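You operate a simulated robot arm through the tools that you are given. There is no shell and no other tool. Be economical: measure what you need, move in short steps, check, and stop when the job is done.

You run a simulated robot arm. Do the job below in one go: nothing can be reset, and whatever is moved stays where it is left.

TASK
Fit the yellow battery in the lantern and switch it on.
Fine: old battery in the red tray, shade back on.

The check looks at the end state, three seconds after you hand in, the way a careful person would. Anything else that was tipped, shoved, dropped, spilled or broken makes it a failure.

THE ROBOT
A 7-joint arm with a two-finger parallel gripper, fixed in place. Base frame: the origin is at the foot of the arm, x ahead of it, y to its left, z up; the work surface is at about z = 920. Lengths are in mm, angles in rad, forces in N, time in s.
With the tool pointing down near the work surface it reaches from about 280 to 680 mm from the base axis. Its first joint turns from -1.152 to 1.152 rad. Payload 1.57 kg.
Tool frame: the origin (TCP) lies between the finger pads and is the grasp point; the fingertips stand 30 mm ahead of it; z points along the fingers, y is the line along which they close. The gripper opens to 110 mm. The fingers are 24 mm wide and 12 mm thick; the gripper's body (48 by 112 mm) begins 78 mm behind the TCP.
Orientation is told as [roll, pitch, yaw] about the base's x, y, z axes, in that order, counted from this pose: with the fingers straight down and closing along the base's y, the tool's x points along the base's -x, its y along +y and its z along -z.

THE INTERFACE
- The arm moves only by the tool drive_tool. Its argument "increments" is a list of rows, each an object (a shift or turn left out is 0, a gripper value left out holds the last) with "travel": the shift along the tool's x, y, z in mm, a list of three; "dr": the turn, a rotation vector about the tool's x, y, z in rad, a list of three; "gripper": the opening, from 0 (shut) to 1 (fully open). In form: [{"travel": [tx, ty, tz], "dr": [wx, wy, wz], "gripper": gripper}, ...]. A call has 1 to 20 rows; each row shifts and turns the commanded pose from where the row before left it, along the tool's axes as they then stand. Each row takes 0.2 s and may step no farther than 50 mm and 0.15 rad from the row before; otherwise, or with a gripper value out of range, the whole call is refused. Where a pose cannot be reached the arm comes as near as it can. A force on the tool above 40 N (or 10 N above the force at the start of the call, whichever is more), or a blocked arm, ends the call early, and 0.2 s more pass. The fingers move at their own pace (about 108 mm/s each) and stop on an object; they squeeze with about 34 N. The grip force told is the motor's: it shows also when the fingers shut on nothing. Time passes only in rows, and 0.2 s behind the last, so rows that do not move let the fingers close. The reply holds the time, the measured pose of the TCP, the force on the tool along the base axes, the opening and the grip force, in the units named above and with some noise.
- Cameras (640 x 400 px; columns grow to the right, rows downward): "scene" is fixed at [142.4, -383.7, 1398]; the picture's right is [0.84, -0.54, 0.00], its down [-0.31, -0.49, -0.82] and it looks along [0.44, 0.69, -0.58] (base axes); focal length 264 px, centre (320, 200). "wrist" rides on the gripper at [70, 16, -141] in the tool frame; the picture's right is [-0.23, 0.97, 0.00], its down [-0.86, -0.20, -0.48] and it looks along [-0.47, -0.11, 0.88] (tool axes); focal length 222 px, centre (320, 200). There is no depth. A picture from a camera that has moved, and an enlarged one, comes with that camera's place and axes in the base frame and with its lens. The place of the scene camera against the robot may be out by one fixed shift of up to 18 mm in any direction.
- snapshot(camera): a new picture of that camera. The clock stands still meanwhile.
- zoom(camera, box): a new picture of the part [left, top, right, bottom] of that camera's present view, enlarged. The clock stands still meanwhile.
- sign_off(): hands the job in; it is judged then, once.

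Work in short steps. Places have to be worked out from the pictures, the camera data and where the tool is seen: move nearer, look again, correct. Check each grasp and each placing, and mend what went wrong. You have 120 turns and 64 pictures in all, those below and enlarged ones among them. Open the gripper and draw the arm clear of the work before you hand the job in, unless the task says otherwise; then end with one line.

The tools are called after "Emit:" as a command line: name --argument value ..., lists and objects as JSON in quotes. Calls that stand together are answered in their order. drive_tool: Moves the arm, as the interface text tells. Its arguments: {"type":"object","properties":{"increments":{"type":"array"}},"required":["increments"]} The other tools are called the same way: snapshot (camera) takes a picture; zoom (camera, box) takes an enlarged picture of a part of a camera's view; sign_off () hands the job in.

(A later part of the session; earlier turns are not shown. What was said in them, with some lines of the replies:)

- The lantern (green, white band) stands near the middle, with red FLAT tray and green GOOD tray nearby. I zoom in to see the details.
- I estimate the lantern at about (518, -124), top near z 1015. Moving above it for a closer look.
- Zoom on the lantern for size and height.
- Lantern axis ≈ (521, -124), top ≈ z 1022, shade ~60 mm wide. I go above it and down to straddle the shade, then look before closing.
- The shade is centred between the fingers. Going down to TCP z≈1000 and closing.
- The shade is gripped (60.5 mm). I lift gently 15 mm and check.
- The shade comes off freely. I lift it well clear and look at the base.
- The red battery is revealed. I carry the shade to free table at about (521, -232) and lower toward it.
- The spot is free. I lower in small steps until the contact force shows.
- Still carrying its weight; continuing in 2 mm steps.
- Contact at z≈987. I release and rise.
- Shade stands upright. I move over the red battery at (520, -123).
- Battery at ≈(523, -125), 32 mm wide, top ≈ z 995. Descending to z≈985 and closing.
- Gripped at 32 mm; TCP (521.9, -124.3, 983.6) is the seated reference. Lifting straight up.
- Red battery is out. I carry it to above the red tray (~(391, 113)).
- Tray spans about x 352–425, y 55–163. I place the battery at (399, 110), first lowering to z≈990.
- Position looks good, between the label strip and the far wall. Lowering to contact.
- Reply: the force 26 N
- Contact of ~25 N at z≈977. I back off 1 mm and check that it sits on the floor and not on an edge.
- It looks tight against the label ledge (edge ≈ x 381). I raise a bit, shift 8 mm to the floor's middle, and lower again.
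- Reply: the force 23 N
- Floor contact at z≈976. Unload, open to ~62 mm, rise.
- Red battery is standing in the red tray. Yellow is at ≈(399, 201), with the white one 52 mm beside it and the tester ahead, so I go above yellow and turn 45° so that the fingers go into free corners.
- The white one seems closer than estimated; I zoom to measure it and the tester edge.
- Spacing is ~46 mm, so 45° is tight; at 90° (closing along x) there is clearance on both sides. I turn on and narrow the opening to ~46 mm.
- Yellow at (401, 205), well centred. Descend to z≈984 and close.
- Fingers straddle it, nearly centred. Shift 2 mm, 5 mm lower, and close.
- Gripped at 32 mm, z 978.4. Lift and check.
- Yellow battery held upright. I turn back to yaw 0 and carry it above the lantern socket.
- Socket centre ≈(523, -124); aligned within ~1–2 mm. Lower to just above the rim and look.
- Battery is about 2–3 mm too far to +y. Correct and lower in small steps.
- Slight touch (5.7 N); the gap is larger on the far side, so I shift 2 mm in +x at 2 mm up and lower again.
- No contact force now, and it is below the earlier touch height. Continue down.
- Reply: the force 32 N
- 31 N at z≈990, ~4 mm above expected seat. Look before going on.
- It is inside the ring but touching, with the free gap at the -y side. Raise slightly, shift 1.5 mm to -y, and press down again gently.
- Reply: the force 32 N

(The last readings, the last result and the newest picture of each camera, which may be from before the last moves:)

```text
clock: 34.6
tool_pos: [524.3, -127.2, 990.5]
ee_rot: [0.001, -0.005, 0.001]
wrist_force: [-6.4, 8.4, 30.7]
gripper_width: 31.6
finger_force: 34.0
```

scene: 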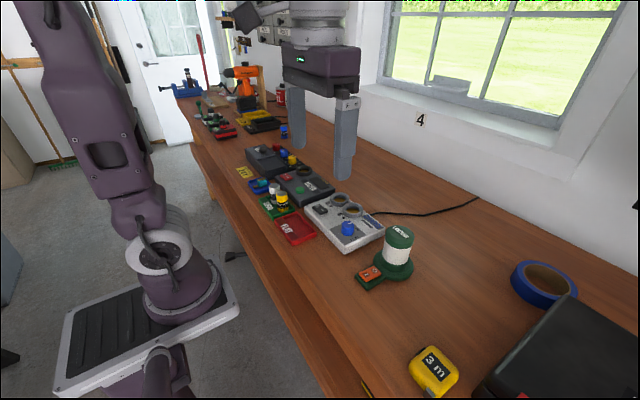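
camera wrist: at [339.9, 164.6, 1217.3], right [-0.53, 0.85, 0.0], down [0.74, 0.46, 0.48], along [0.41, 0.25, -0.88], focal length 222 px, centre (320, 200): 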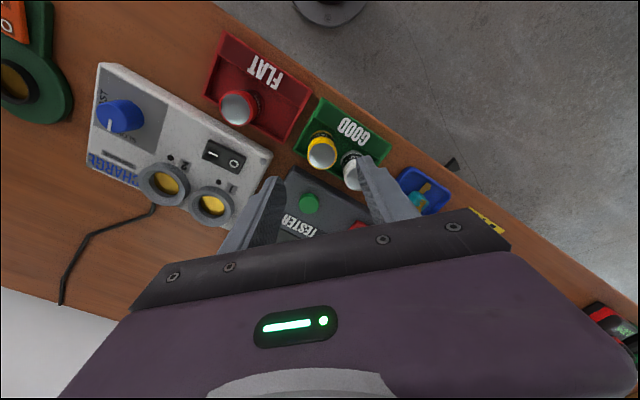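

The nub's position in the scene view (398, 243.7) equals that of the seated red battery (398, 243.2), so it seems seated. I ease off and release, then check.

Emit:
drive_tool --increments '[{"travel": [0, 1, -2]}, {"travel": [0, 0, 0], "gripper": 0.5}, {"gripper": 0.5}, {"travel": [0, 0, 0]}]'

Emit:
zoom --camera "scene" --box '[360, 220, 410, 270]'

Emit:
zoom --camera "wrist" --box '[270, 110, 370, 210]'

```text
clock: 35.6
tool_pos: [524.2, -124.9, 990.0]
ee_rot: [0.0, 0.001, 0.001]
wrist_force: [0.2, 0.6, 0.0]
gripper_width: 55.1
finger_force: 0.0
```

```text
8.00 times, centred on (385, 245) of scene
camera zoom: at [142.4, -383.7, 1398.0], right [0.84, -0.54, 0.0], down [-0.31, -0.49, -0.82], along [0.44, 0.69, -0.58], focal length 2112 px, centre (-200, -160)
```

zoom: 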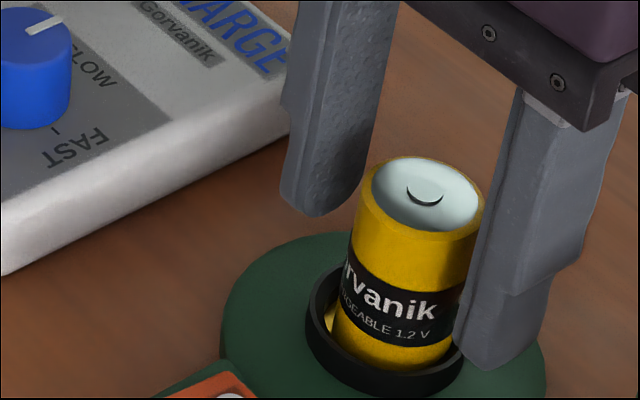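

```text
4.00 times, centred on (320, 160) of wrist
camera zoom: at [453.2, -108.7, 1131.3], right [0.23, 0.97, 0.0], down [0.86, -0.2, 0.48], along [0.47, -0.11, -0.88], focal length 888 px, centre (320, 360)
```

zoom: 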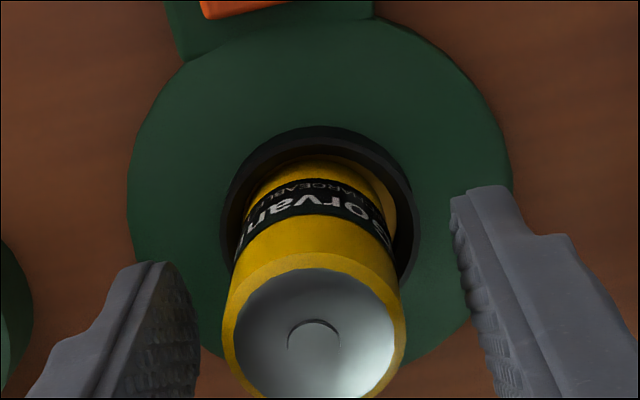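

Released and standing upright. I raise the arm and take the same view as the one with the red battery seated, to compare heights.

Emit:
drive_tool --increments '[{"travel": [0, 0, -20]}, {"travel": [0, 0, -40]}, {"travel": [0, 0, -18]}]'

Emit:
zoom --camera "scene" --box '[330, 190, 430, 290]'

Emit:
zoom --camera "wrist" --box '[240, 80, 400, 240]'

```text
clock: 36.4
tool_pos: [526.0, -126.4, 1069.9]
ee_rot: [0.0, 0.0, 0.0]
wrist_force: [-0.5, 0.0, 0.2]
gripper_width: 55.0
finger_force: 0.1
```

```text
4.00 times, centred on (380, 240) of scene
camera zoom: at [142.4, -383.7, 1398.0], right [0.84, -0.54, 0.0], down [-0.31, -0.49, -0.82], along [0.44, 0.69, -0.58], focal length 1056 px, centre (80, 40)
```

zoom: 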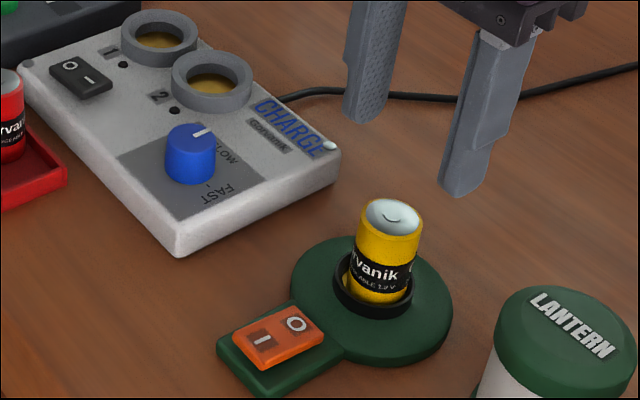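

```text
2.50 times, centred on (320, 160) of wrist
camera zoom: at [454.4, -109.4, 1209.7], right [0.23, 0.97, 0.0], down [0.86, -0.2, 0.48], along [0.47, -0.11, -0.88], focal length 555 px, centre (320, 300)
```

zoom: 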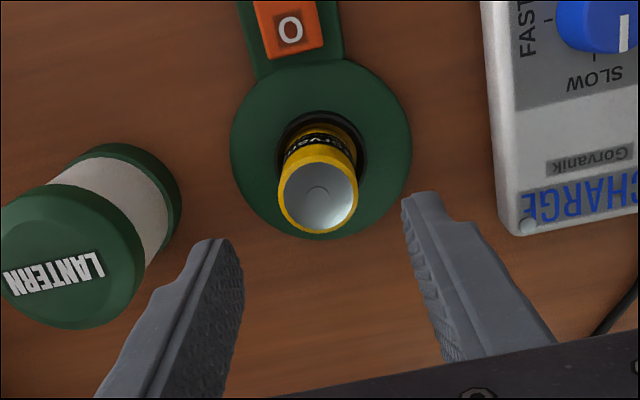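

The top is at the same height as the red one was: seated. Lantern base shifted about 2 mm at most. Now I fetch the shade: move above it at (521, -234), opening 82 mm.

Emit:
drive_tool --increments '[{"travel": [2, -40, -20], "gripper": 0.8}, {"travel": [0, -40, 0]}, {"travel": [0, -28, 0]}, {"travel": [0, 0, 0]}]'

Emit:
zoom --camera "wrist" --box '[230, 80, 430, 240]'

```text
clock: 37.4
tool_pos: [521.1, -233.2, 1089.6]
ee_rot: [0.0, 0.0, -0.001]
wrist_force: [-0.2, -0.2, 0.6]
gripper_width: 88.1
finger_force: 0.1
```

```text
2.50 times, centred on (330, 160) of wrist
camera zoom: at [451.3, -216.9, 1230.3], right [0.23, 0.97, 0.0], down [0.86, -0.2, 0.48], along [0.47, -0.11, -0.88], focal length 555 px, centre (295, 300)
```

zoom: 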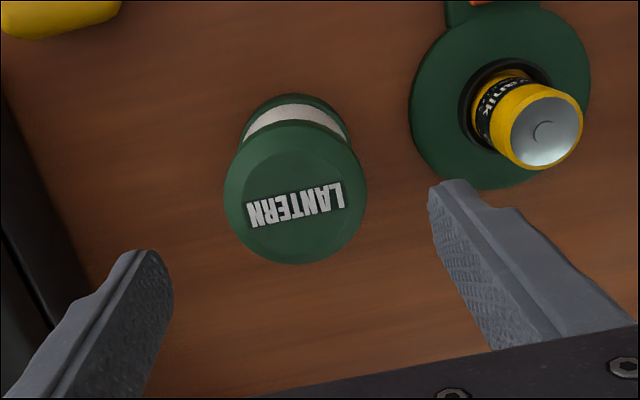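

Well centred over the shade. Descend to z≈987 and grip.

Emit:
drive_tool --increments '[{"travel": [0, 0, 40]}, {"travel": [0, 0, 40]}, {"travel": [0, 0, 20]}, {"gripper": 0.45}, {"gripper": 0.45}]'

```text
clock: 38.6
tool_pos: [521.0, -236.6, 987.1]
ee_rot: [0.002, 0.001, -0.001]
wrist_force: [0.7, -1.2, -0.4]
gripper_width: 60.3
finger_force: 33.9
```

Gripped. Lift 113 mm and carry over the lantern.

Emit:
drive_tool --increments '[{"travel": [0, 0, -5]}, {"travel": [0, 0, -28]}, {"travel": [0, 0, -40]}, {"travel": [0, 0, -40]}, {"travel": [1, 40, 0]}, {"travel": [1, 40, 0]}, {"travel": [0, 30, 0]}, {"travel": [0, 0, 0]}]'

Emit:
zoom --camera "scene" --box '[330, 170, 450, 290]'

Emit:
zoom --camera "wrist" --box '[240, 80, 400, 240]'

```text
clock: 40.4
tool_pos: [520.1, -124.1, 1101.9]
ee_rot: [0.001, 0.001, 0.0]
wrist_force: [0.8, 0.3, -0.7]
gripper_width: 60.3
finger_force: 34.3
```

```text
3.33 times, centred on (390, 230) of scene
camera zoom: at [142.4, -383.7, 1398.0], right [0.84, -0.54, 0.0], down [-0.31, -0.49, -0.82], along [0.44, 0.69, -0.58], focal length 880 px, centre (87, 100)
```

zoom: 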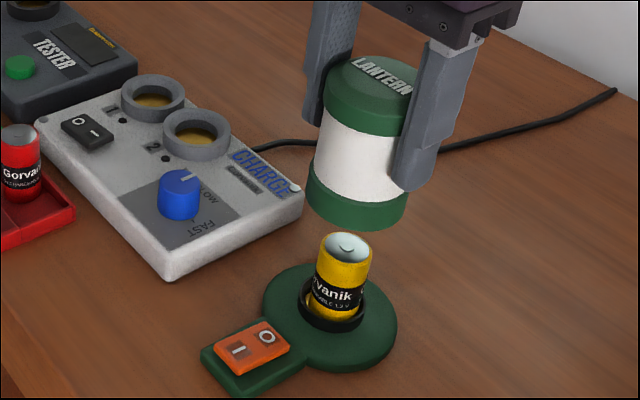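

```text
2.50 times, centred on (320, 160) of wrist
camera zoom: at [450.3, -107.0, 1242.6], right [0.23, 0.97, 0.0], down [0.86, -0.2, 0.48], along [0.47, -0.11, -0.88], focal length 555 px, centre (320, 300)
```

zoom: 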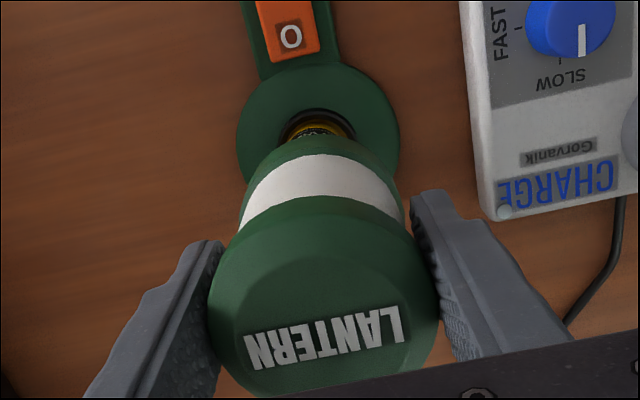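

Aligned at (520, -124). Lower over the battery to 14 mm above the seat and look.

Emit:
drive_tool --increments '[{"travel": [0, -1, 30]}, {"travel": [0, 0, 30]}, {"travel": [0, 0, 26]}, {"travel": [0, 0, 0]}]'

Emit:
zoom --camera "scene" --box '[340, 190, 440, 290]'

Emit:
zoom --camera "wrist" --box '[240, 80, 400, 240]'

```text
clock: 41.4
tool_pos: [517.5, -125.4, 1014.4]
ee_rot: [-0.002, 0.0, -0.002]
wrist_force: [0.1, -0.5, -0.9]
gripper_width: 60.3
finger_force: 34.1
```

```text
4.00 times, centred on (390, 240) of scene
camera zoom: at [142.4, -383.7, 1398.0], right [0.84, -0.54, 0.0], down [-0.31, -0.49, -0.82], along [0.44, 0.69, -0.58], focal length 1056 px, centre (40, 40)
```

zoom: 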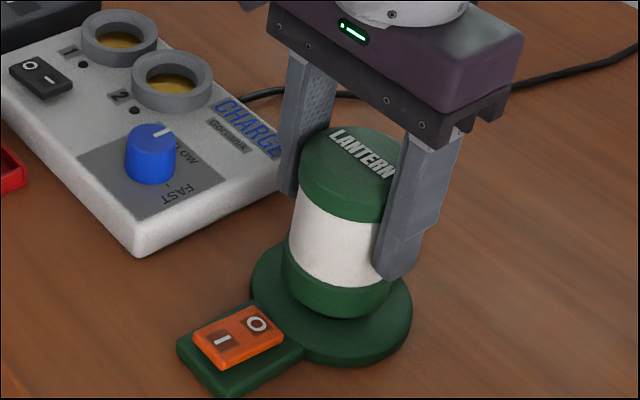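

```text
2.50 times, centred on (320, 160) of wrist
camera zoom: at [448.6, -108.4, 1154.9], right [0.23, 0.97, 0.0], down [0.86, -0.2, 0.48], along [0.47, -0.11, -0.88], focal length 555 px, centre (320, 300)
```

zoom: 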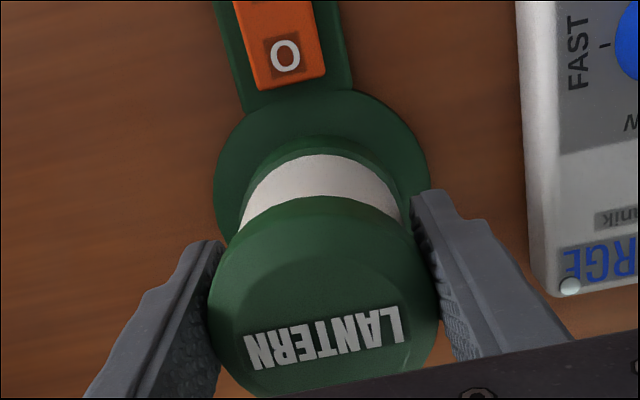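

Shade is concentric to within ~1–2 mm; shift +1.5 mm in x and lower toward the seat.

Emit:
drive_tool --increments '[{"travel": [-1.5, 0, 4]}, {"travel": [0, 0, 3]}, {"travel": [0, 0, 2]}, {"travel": [0, 0, 0]}]'

```text
clock: 42.4
tool_pos: [520.8, -124.9, 1005.4]
ee_rot: [-0.001, 0.0, -0.001]
wrist_force: [-0.6, -0.1, -0.3]
gripper_width: 60.3
finger_force: 34.0
```

Emit:
drive_tool --increments '[{"travel": [0, 0, 2]}, {"travel": [0, 0, 1]}, {"travel": [0, 0, 1]}]'

Emit:
zoom --camera "scene" --box '[340, 190, 440, 290]'

```text
clock: 43.2
tool_pos: [521.0, -124.3, 1002.6]
ee_rot: [0.001, 0.0, 0.0]
wrist_force: [-0.5, -0.7, -1.1]
gripper_width: 60.3
finger_force: 33.8
```

```text
4.00 times, centred on (390, 240) of scene
camera zoom: at [142.4, -383.7, 1398.0], right [0.84, -0.54, 0.0], down [-0.31, -0.49, -0.82], along [0.44, 0.69, -0.58], focal length 1056 px, centre (40, 40)
```

zoom: 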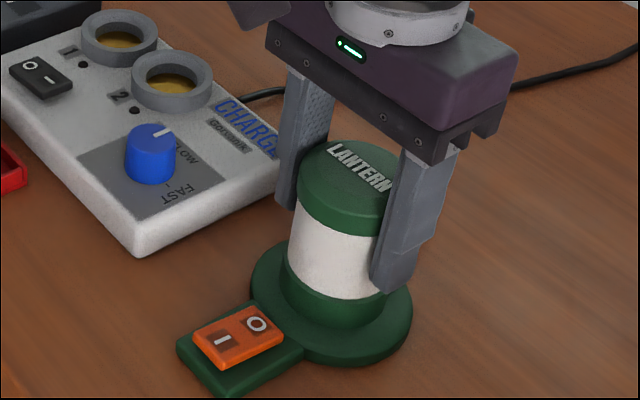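

Still a little above or just at the seat, and no force yet. Lower by 1 mm steps.

Emit:
drive_tool --increments '[{"travel": [0, 0, 1]}, {"travel": [0, 0, 1]}]'

```text
clock: 43.8
tool_pos: [520.6, -124.3, 1001.8]
ee_rot: [0.001, -0.002, 0.001]
wrist_force: [-9.8, 2.6, 25.6]
gripper_width: 60.5
finger_force: 34.1
```

Contact at z≈1001.8, the original seat height. Ease off a bit and inspect.

Emit:
drive_tool --increments '[{"travel": [0, 0, -1]}, {"travel": [0, 0, 0]}]'

Emit:
zoom --camera "scene" --box '[360, 230, 410, 280]'

Emit:
zoom --camera "wrist" --box '[270, 90, 370, 190]'

```text
clock: 44.4
tool_pos: [521.0, -124.9, 1002.2]
ee_rot: [0.001, 0.0, 0.0]
wrist_force: [-9.1, 1.9, 24.6]
gripper_width: 60.3
finger_force: 33.9
```

```text
8.00 times, centred on (385, 255) of scene
camera zoom: at [141.7, -383.5, 1398.1], right [0.84, -0.54, 0.0], down [-0.31, -0.49, -0.82], along [0.44, 0.69, -0.58], focal length 2112 px, centre (-200, -240)
```

zoom: 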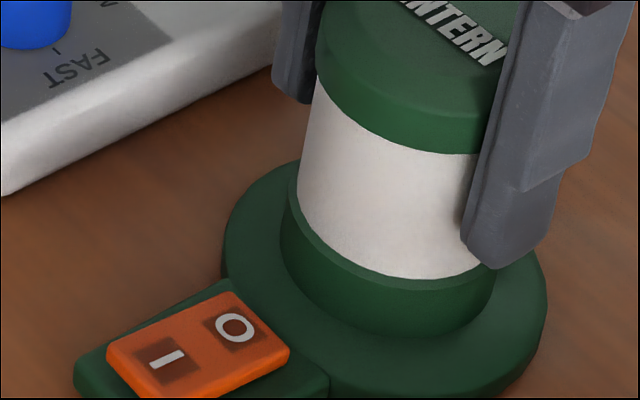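

```text
4.00 times, centred on (320, 140) of wrist
camera zoom: at [450.7, -107.7, 1142.8], right [0.23, 0.97, 0.0], down [0.85, -0.2, 0.48], along [0.47, -0.11, -0.88], focal length 888 px, centre (320, 440)
```

zoom: 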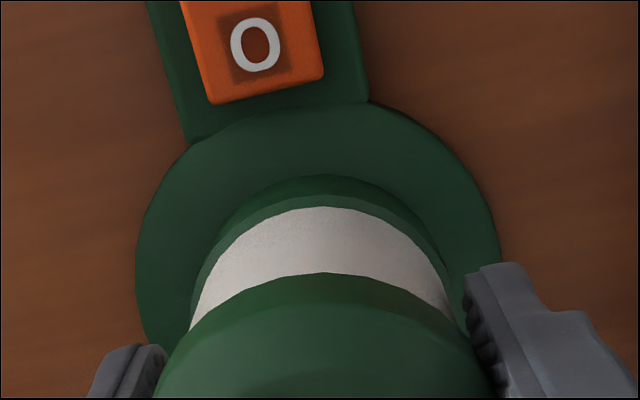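

Shade looks seated and concentric. Ease 1.5 mm more, release, and rise.

Emit:
drive_tool --increments '[{"travel": [0, 0, -1.5]}, {"travel": [0, 0, 0]}, {"gripper": 0.75}, {"gripper": 0.75}]'

Emit:
zoom --camera "scene" --box '[340, 190, 440, 290]'

```text
clock: 45.4
tool_pos: [522.0, -124.6, 1001.9]
ee_rot: [-0.001, 0.001, 0.0]
wrist_force: [-0.5, -0.1, -0.7]
gripper_width: 82.8
finger_force: 0.1
```

```text
4.00 times, centred on (390, 240) of scene
camera zoom: at [142.4, -383.7, 1398.0], right [0.84, -0.54, 0.0], down [-0.31, -0.49, -0.82], along [0.44, 0.69, -0.58], focal length 1056 px, centre (40, 40)
```

zoom: 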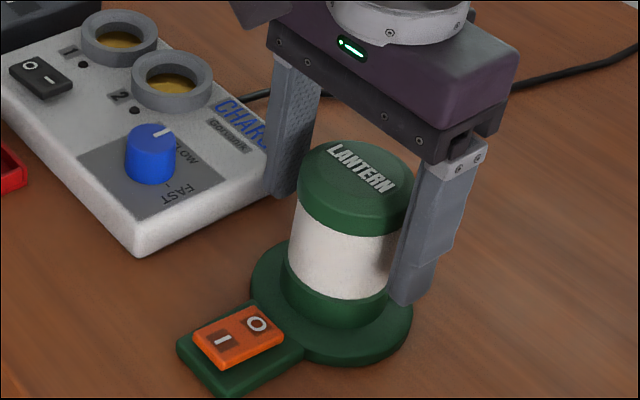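

Shade on, standing correctly. Now rise, close the fingers, and move above the "I" side of the switch (~(441, -125)).

Emit:
drive_tool --increments '[{"travel": [0, 0, -40]}, {"travel": [0, 0, -40]}, {"travel": [0, 0, -10], "gripper": 0}, {"travel": [40, 0, 0]}, {"travel": [40, 0, 0]}, {"travel": [0, 0, 40]}]'

Emit:
zoom --camera "wrist" --box '[240, 80, 400, 240]'

Emit:
zoom --camera "scene" --box '[330, 200, 430, 300]'

```text
clock: 46.8
tool_pos: [439.3, -125.5, 1052.1]
ee_rot: [0.0, 0.0, 0.001]
wrist_force: [0.3, 0.2, 0.9]
gripper_width: 0.2
finger_force: 21.4
```

```text
2.50 times, centred on (320, 160) of wrist
camera zoom: at [369.3, -108.6, 1192.4], right [0.23, 0.97, 0.0], down [0.85, -0.2, 0.48], along [0.47, -0.11, -0.88], focal length 555 px, centre (320, 300)
```

zoom: 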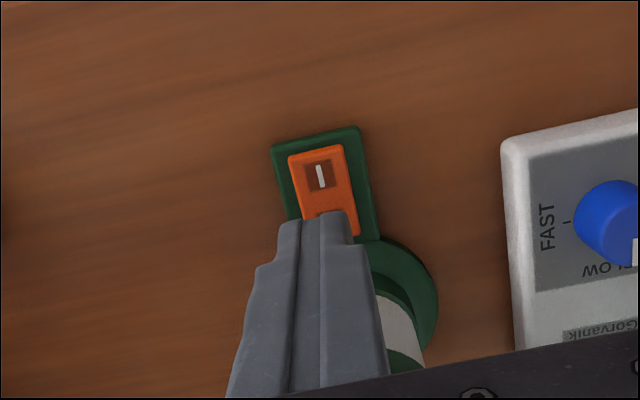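

```text
4.00 times, centred on (380, 250) of scene
camera zoom: at [142.4, -383.7, 1398.0], right [0.84, -0.54, 0.0], down [-0.31, -0.49, -0.82], along [0.44, 0.69, -0.58], focal length 1056 px, centre (80, 0)
```

zoom: 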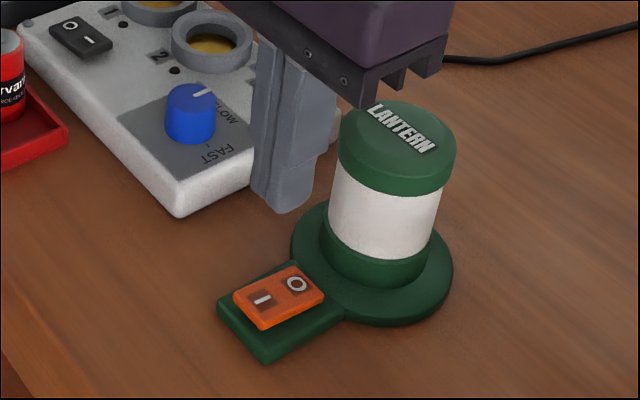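

"I" at ≈(440.5, -125). I aim the tip slightly to the outer side (x≈436) and descend to just above.

Emit:
drive_tool --increments '[{"travel": [4, 0, 30]}, {"travel": [0, 0, 30]}, {"travel": [0, 0, 8]}]'

Emit:
zoom --camera "scene" --box '[340, 230, 420, 310]'

```text
clock: 47.6
tool_pos: [435.8, -123.9, 986.4]
ee_rot: [0.001, -0.001, 0.001]
wrist_force: [-0.8, -0.2, 0.1]
gripper_width: 0.0
finger_force: 21.1
```

```text
5.00 times, centred on (380, 270) of scene
camera zoom: at [142.4, -383.7, 1398.0], right [0.84, -0.54, 0.0], down [-0.31, -0.49, -0.82], along [0.44, 0.69, -0.58], focal length 1320 px, centre (20, -150)
```

zoom: 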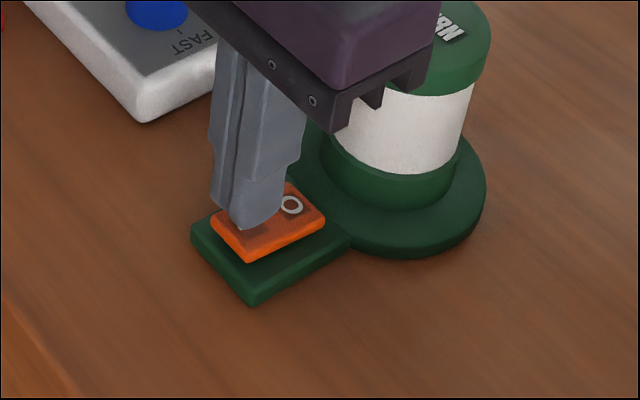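

The tip is above the I half. Pressing down slowly until force shows.

Emit:
drive_tool --increments '[{"travel": [0, 0, 4]}, {"travel": [0, 0, 3]}, {"travel": [0, 0, 2]}, {"travel": [0, 0, 2]}]'

```text
clock: 48.6
tool_pos: [437.2, -125.1, 974.0]
ee_rot: [0.0, 0.001, -0.001]
wrist_force: [-0.8, 0.0, 1.3]
gripper_width: 0.0
finger_force: 21.6
```

Emit:
drive_tool --increments '[{"travel": [0, 0, 2]}, {"travel": [0, 0, 1.5]}, {"travel": [0, 0, 1.5]}]'

Emit:
zoom --camera "scene" --box '[340, 210, 420, 290]'

```text
clock: 49.3
tool_pos: [436.5, -125.0, 973.0]
ee_rot: [-0.001, 0.001, 0.0]
wrist_force: [-6.0, 2.6, 15.8]
gripper_width: 0.1
finger_force: 21.7
stopped in row 3: the force on the tool passed its limit (the readings are from after the stop); the commanded pose is now the measured one
```

```text
5.00 times, centred on (380, 250) of scene
camera zoom: at [142.0, -383.6, 1398.1], right [0.84, -0.54, 0.0], down [-0.31, -0.49, -0.82], along [0.44, 0.69, -0.58], focal length 1320 px, centre (20, -50)
```

zoom: 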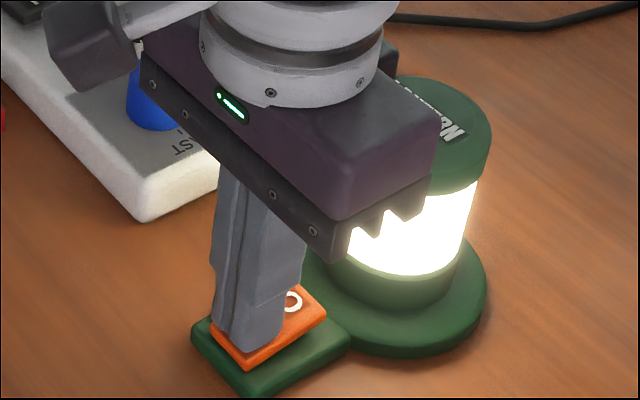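

The lantern is lit. I lift off, withdraw, and open the gripper clear of everything.

Emit:
drive_tool --increments '[{"travel": [0, 0, -10]}, {"travel": [0, 0, -40]}, {"travel": [0, 0, -45]}, {"travel": [0, 0, -45]}, {"travel": [30, 0, -35], "gripper": 1}, {"travel": [40, 20, -20]}, {"travel": [0, 0, 0]}]'

Emit:
snapshot --camera "scene"

Emit:
zoom --camera "scene" --box '[230, 140, 430, 300]'

Emit:
snapshot --camera "wrist"

```text
clock: 50.9
tool_pos: [369.9, -107.6, 1162.6]
ee_rot: [0.0, 0.0, 0.0]
wrist_force: [-0.5, -0.9, 0.4]
gripper_width: 110.2
finger_force: 0.0
```

```text
3 pictures are left
```

scene: 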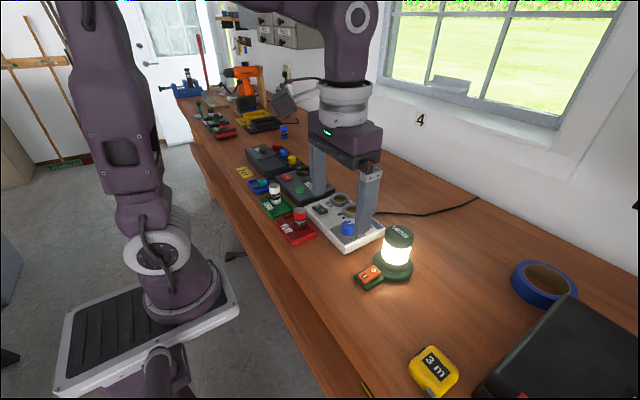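

```text
2.50 times, centred on (330, 220) of scene
camera zoom: at [142.4, -383.7, 1398.0], right [0.84, -0.54, 0.0], down [-0.31, -0.49, -0.82], along [0.44, 0.69, -0.58], focal length 660 px, centre (295, 150)
```

zoom: 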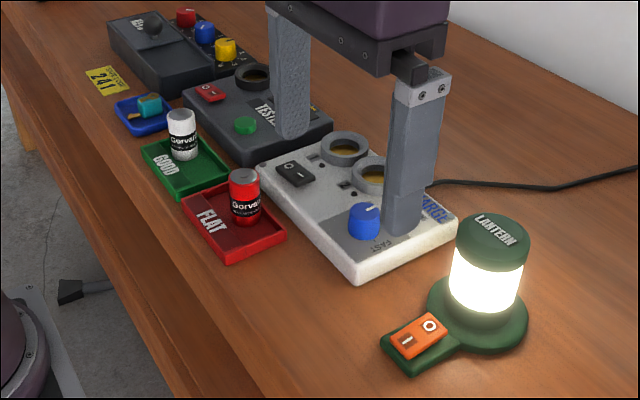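

```text
1 pictures are left
camera wrist: at [300.4, -89.8, 1304.2], right [0.23, 0.97, 0.0], down [0.85, -0.2, 0.48], along [0.47, -0.11, -0.88], focal length 222 px, centre (320, 200)
```

wrist: 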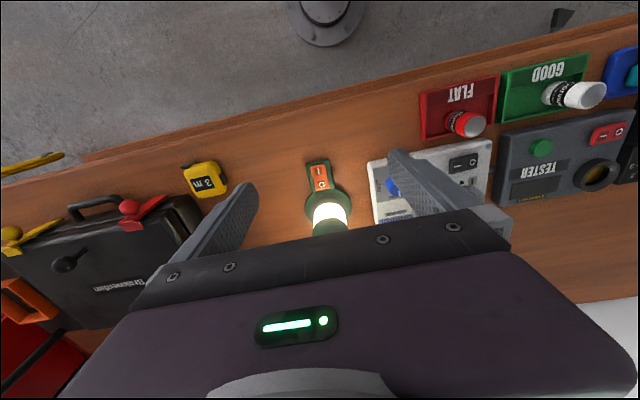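

Lantern lit with the shade on, red battery standing in the red tray, everything else in place, and the arm clear. Handing in.

Emit:
sign_off

```text
The job is handed in.
```

The yellow battery is in the lantern and it's switched on and lit, with the shade back on and the old red battery standing in the red tray; the lantern base shifted about 2 mm while I was fitting the battery.
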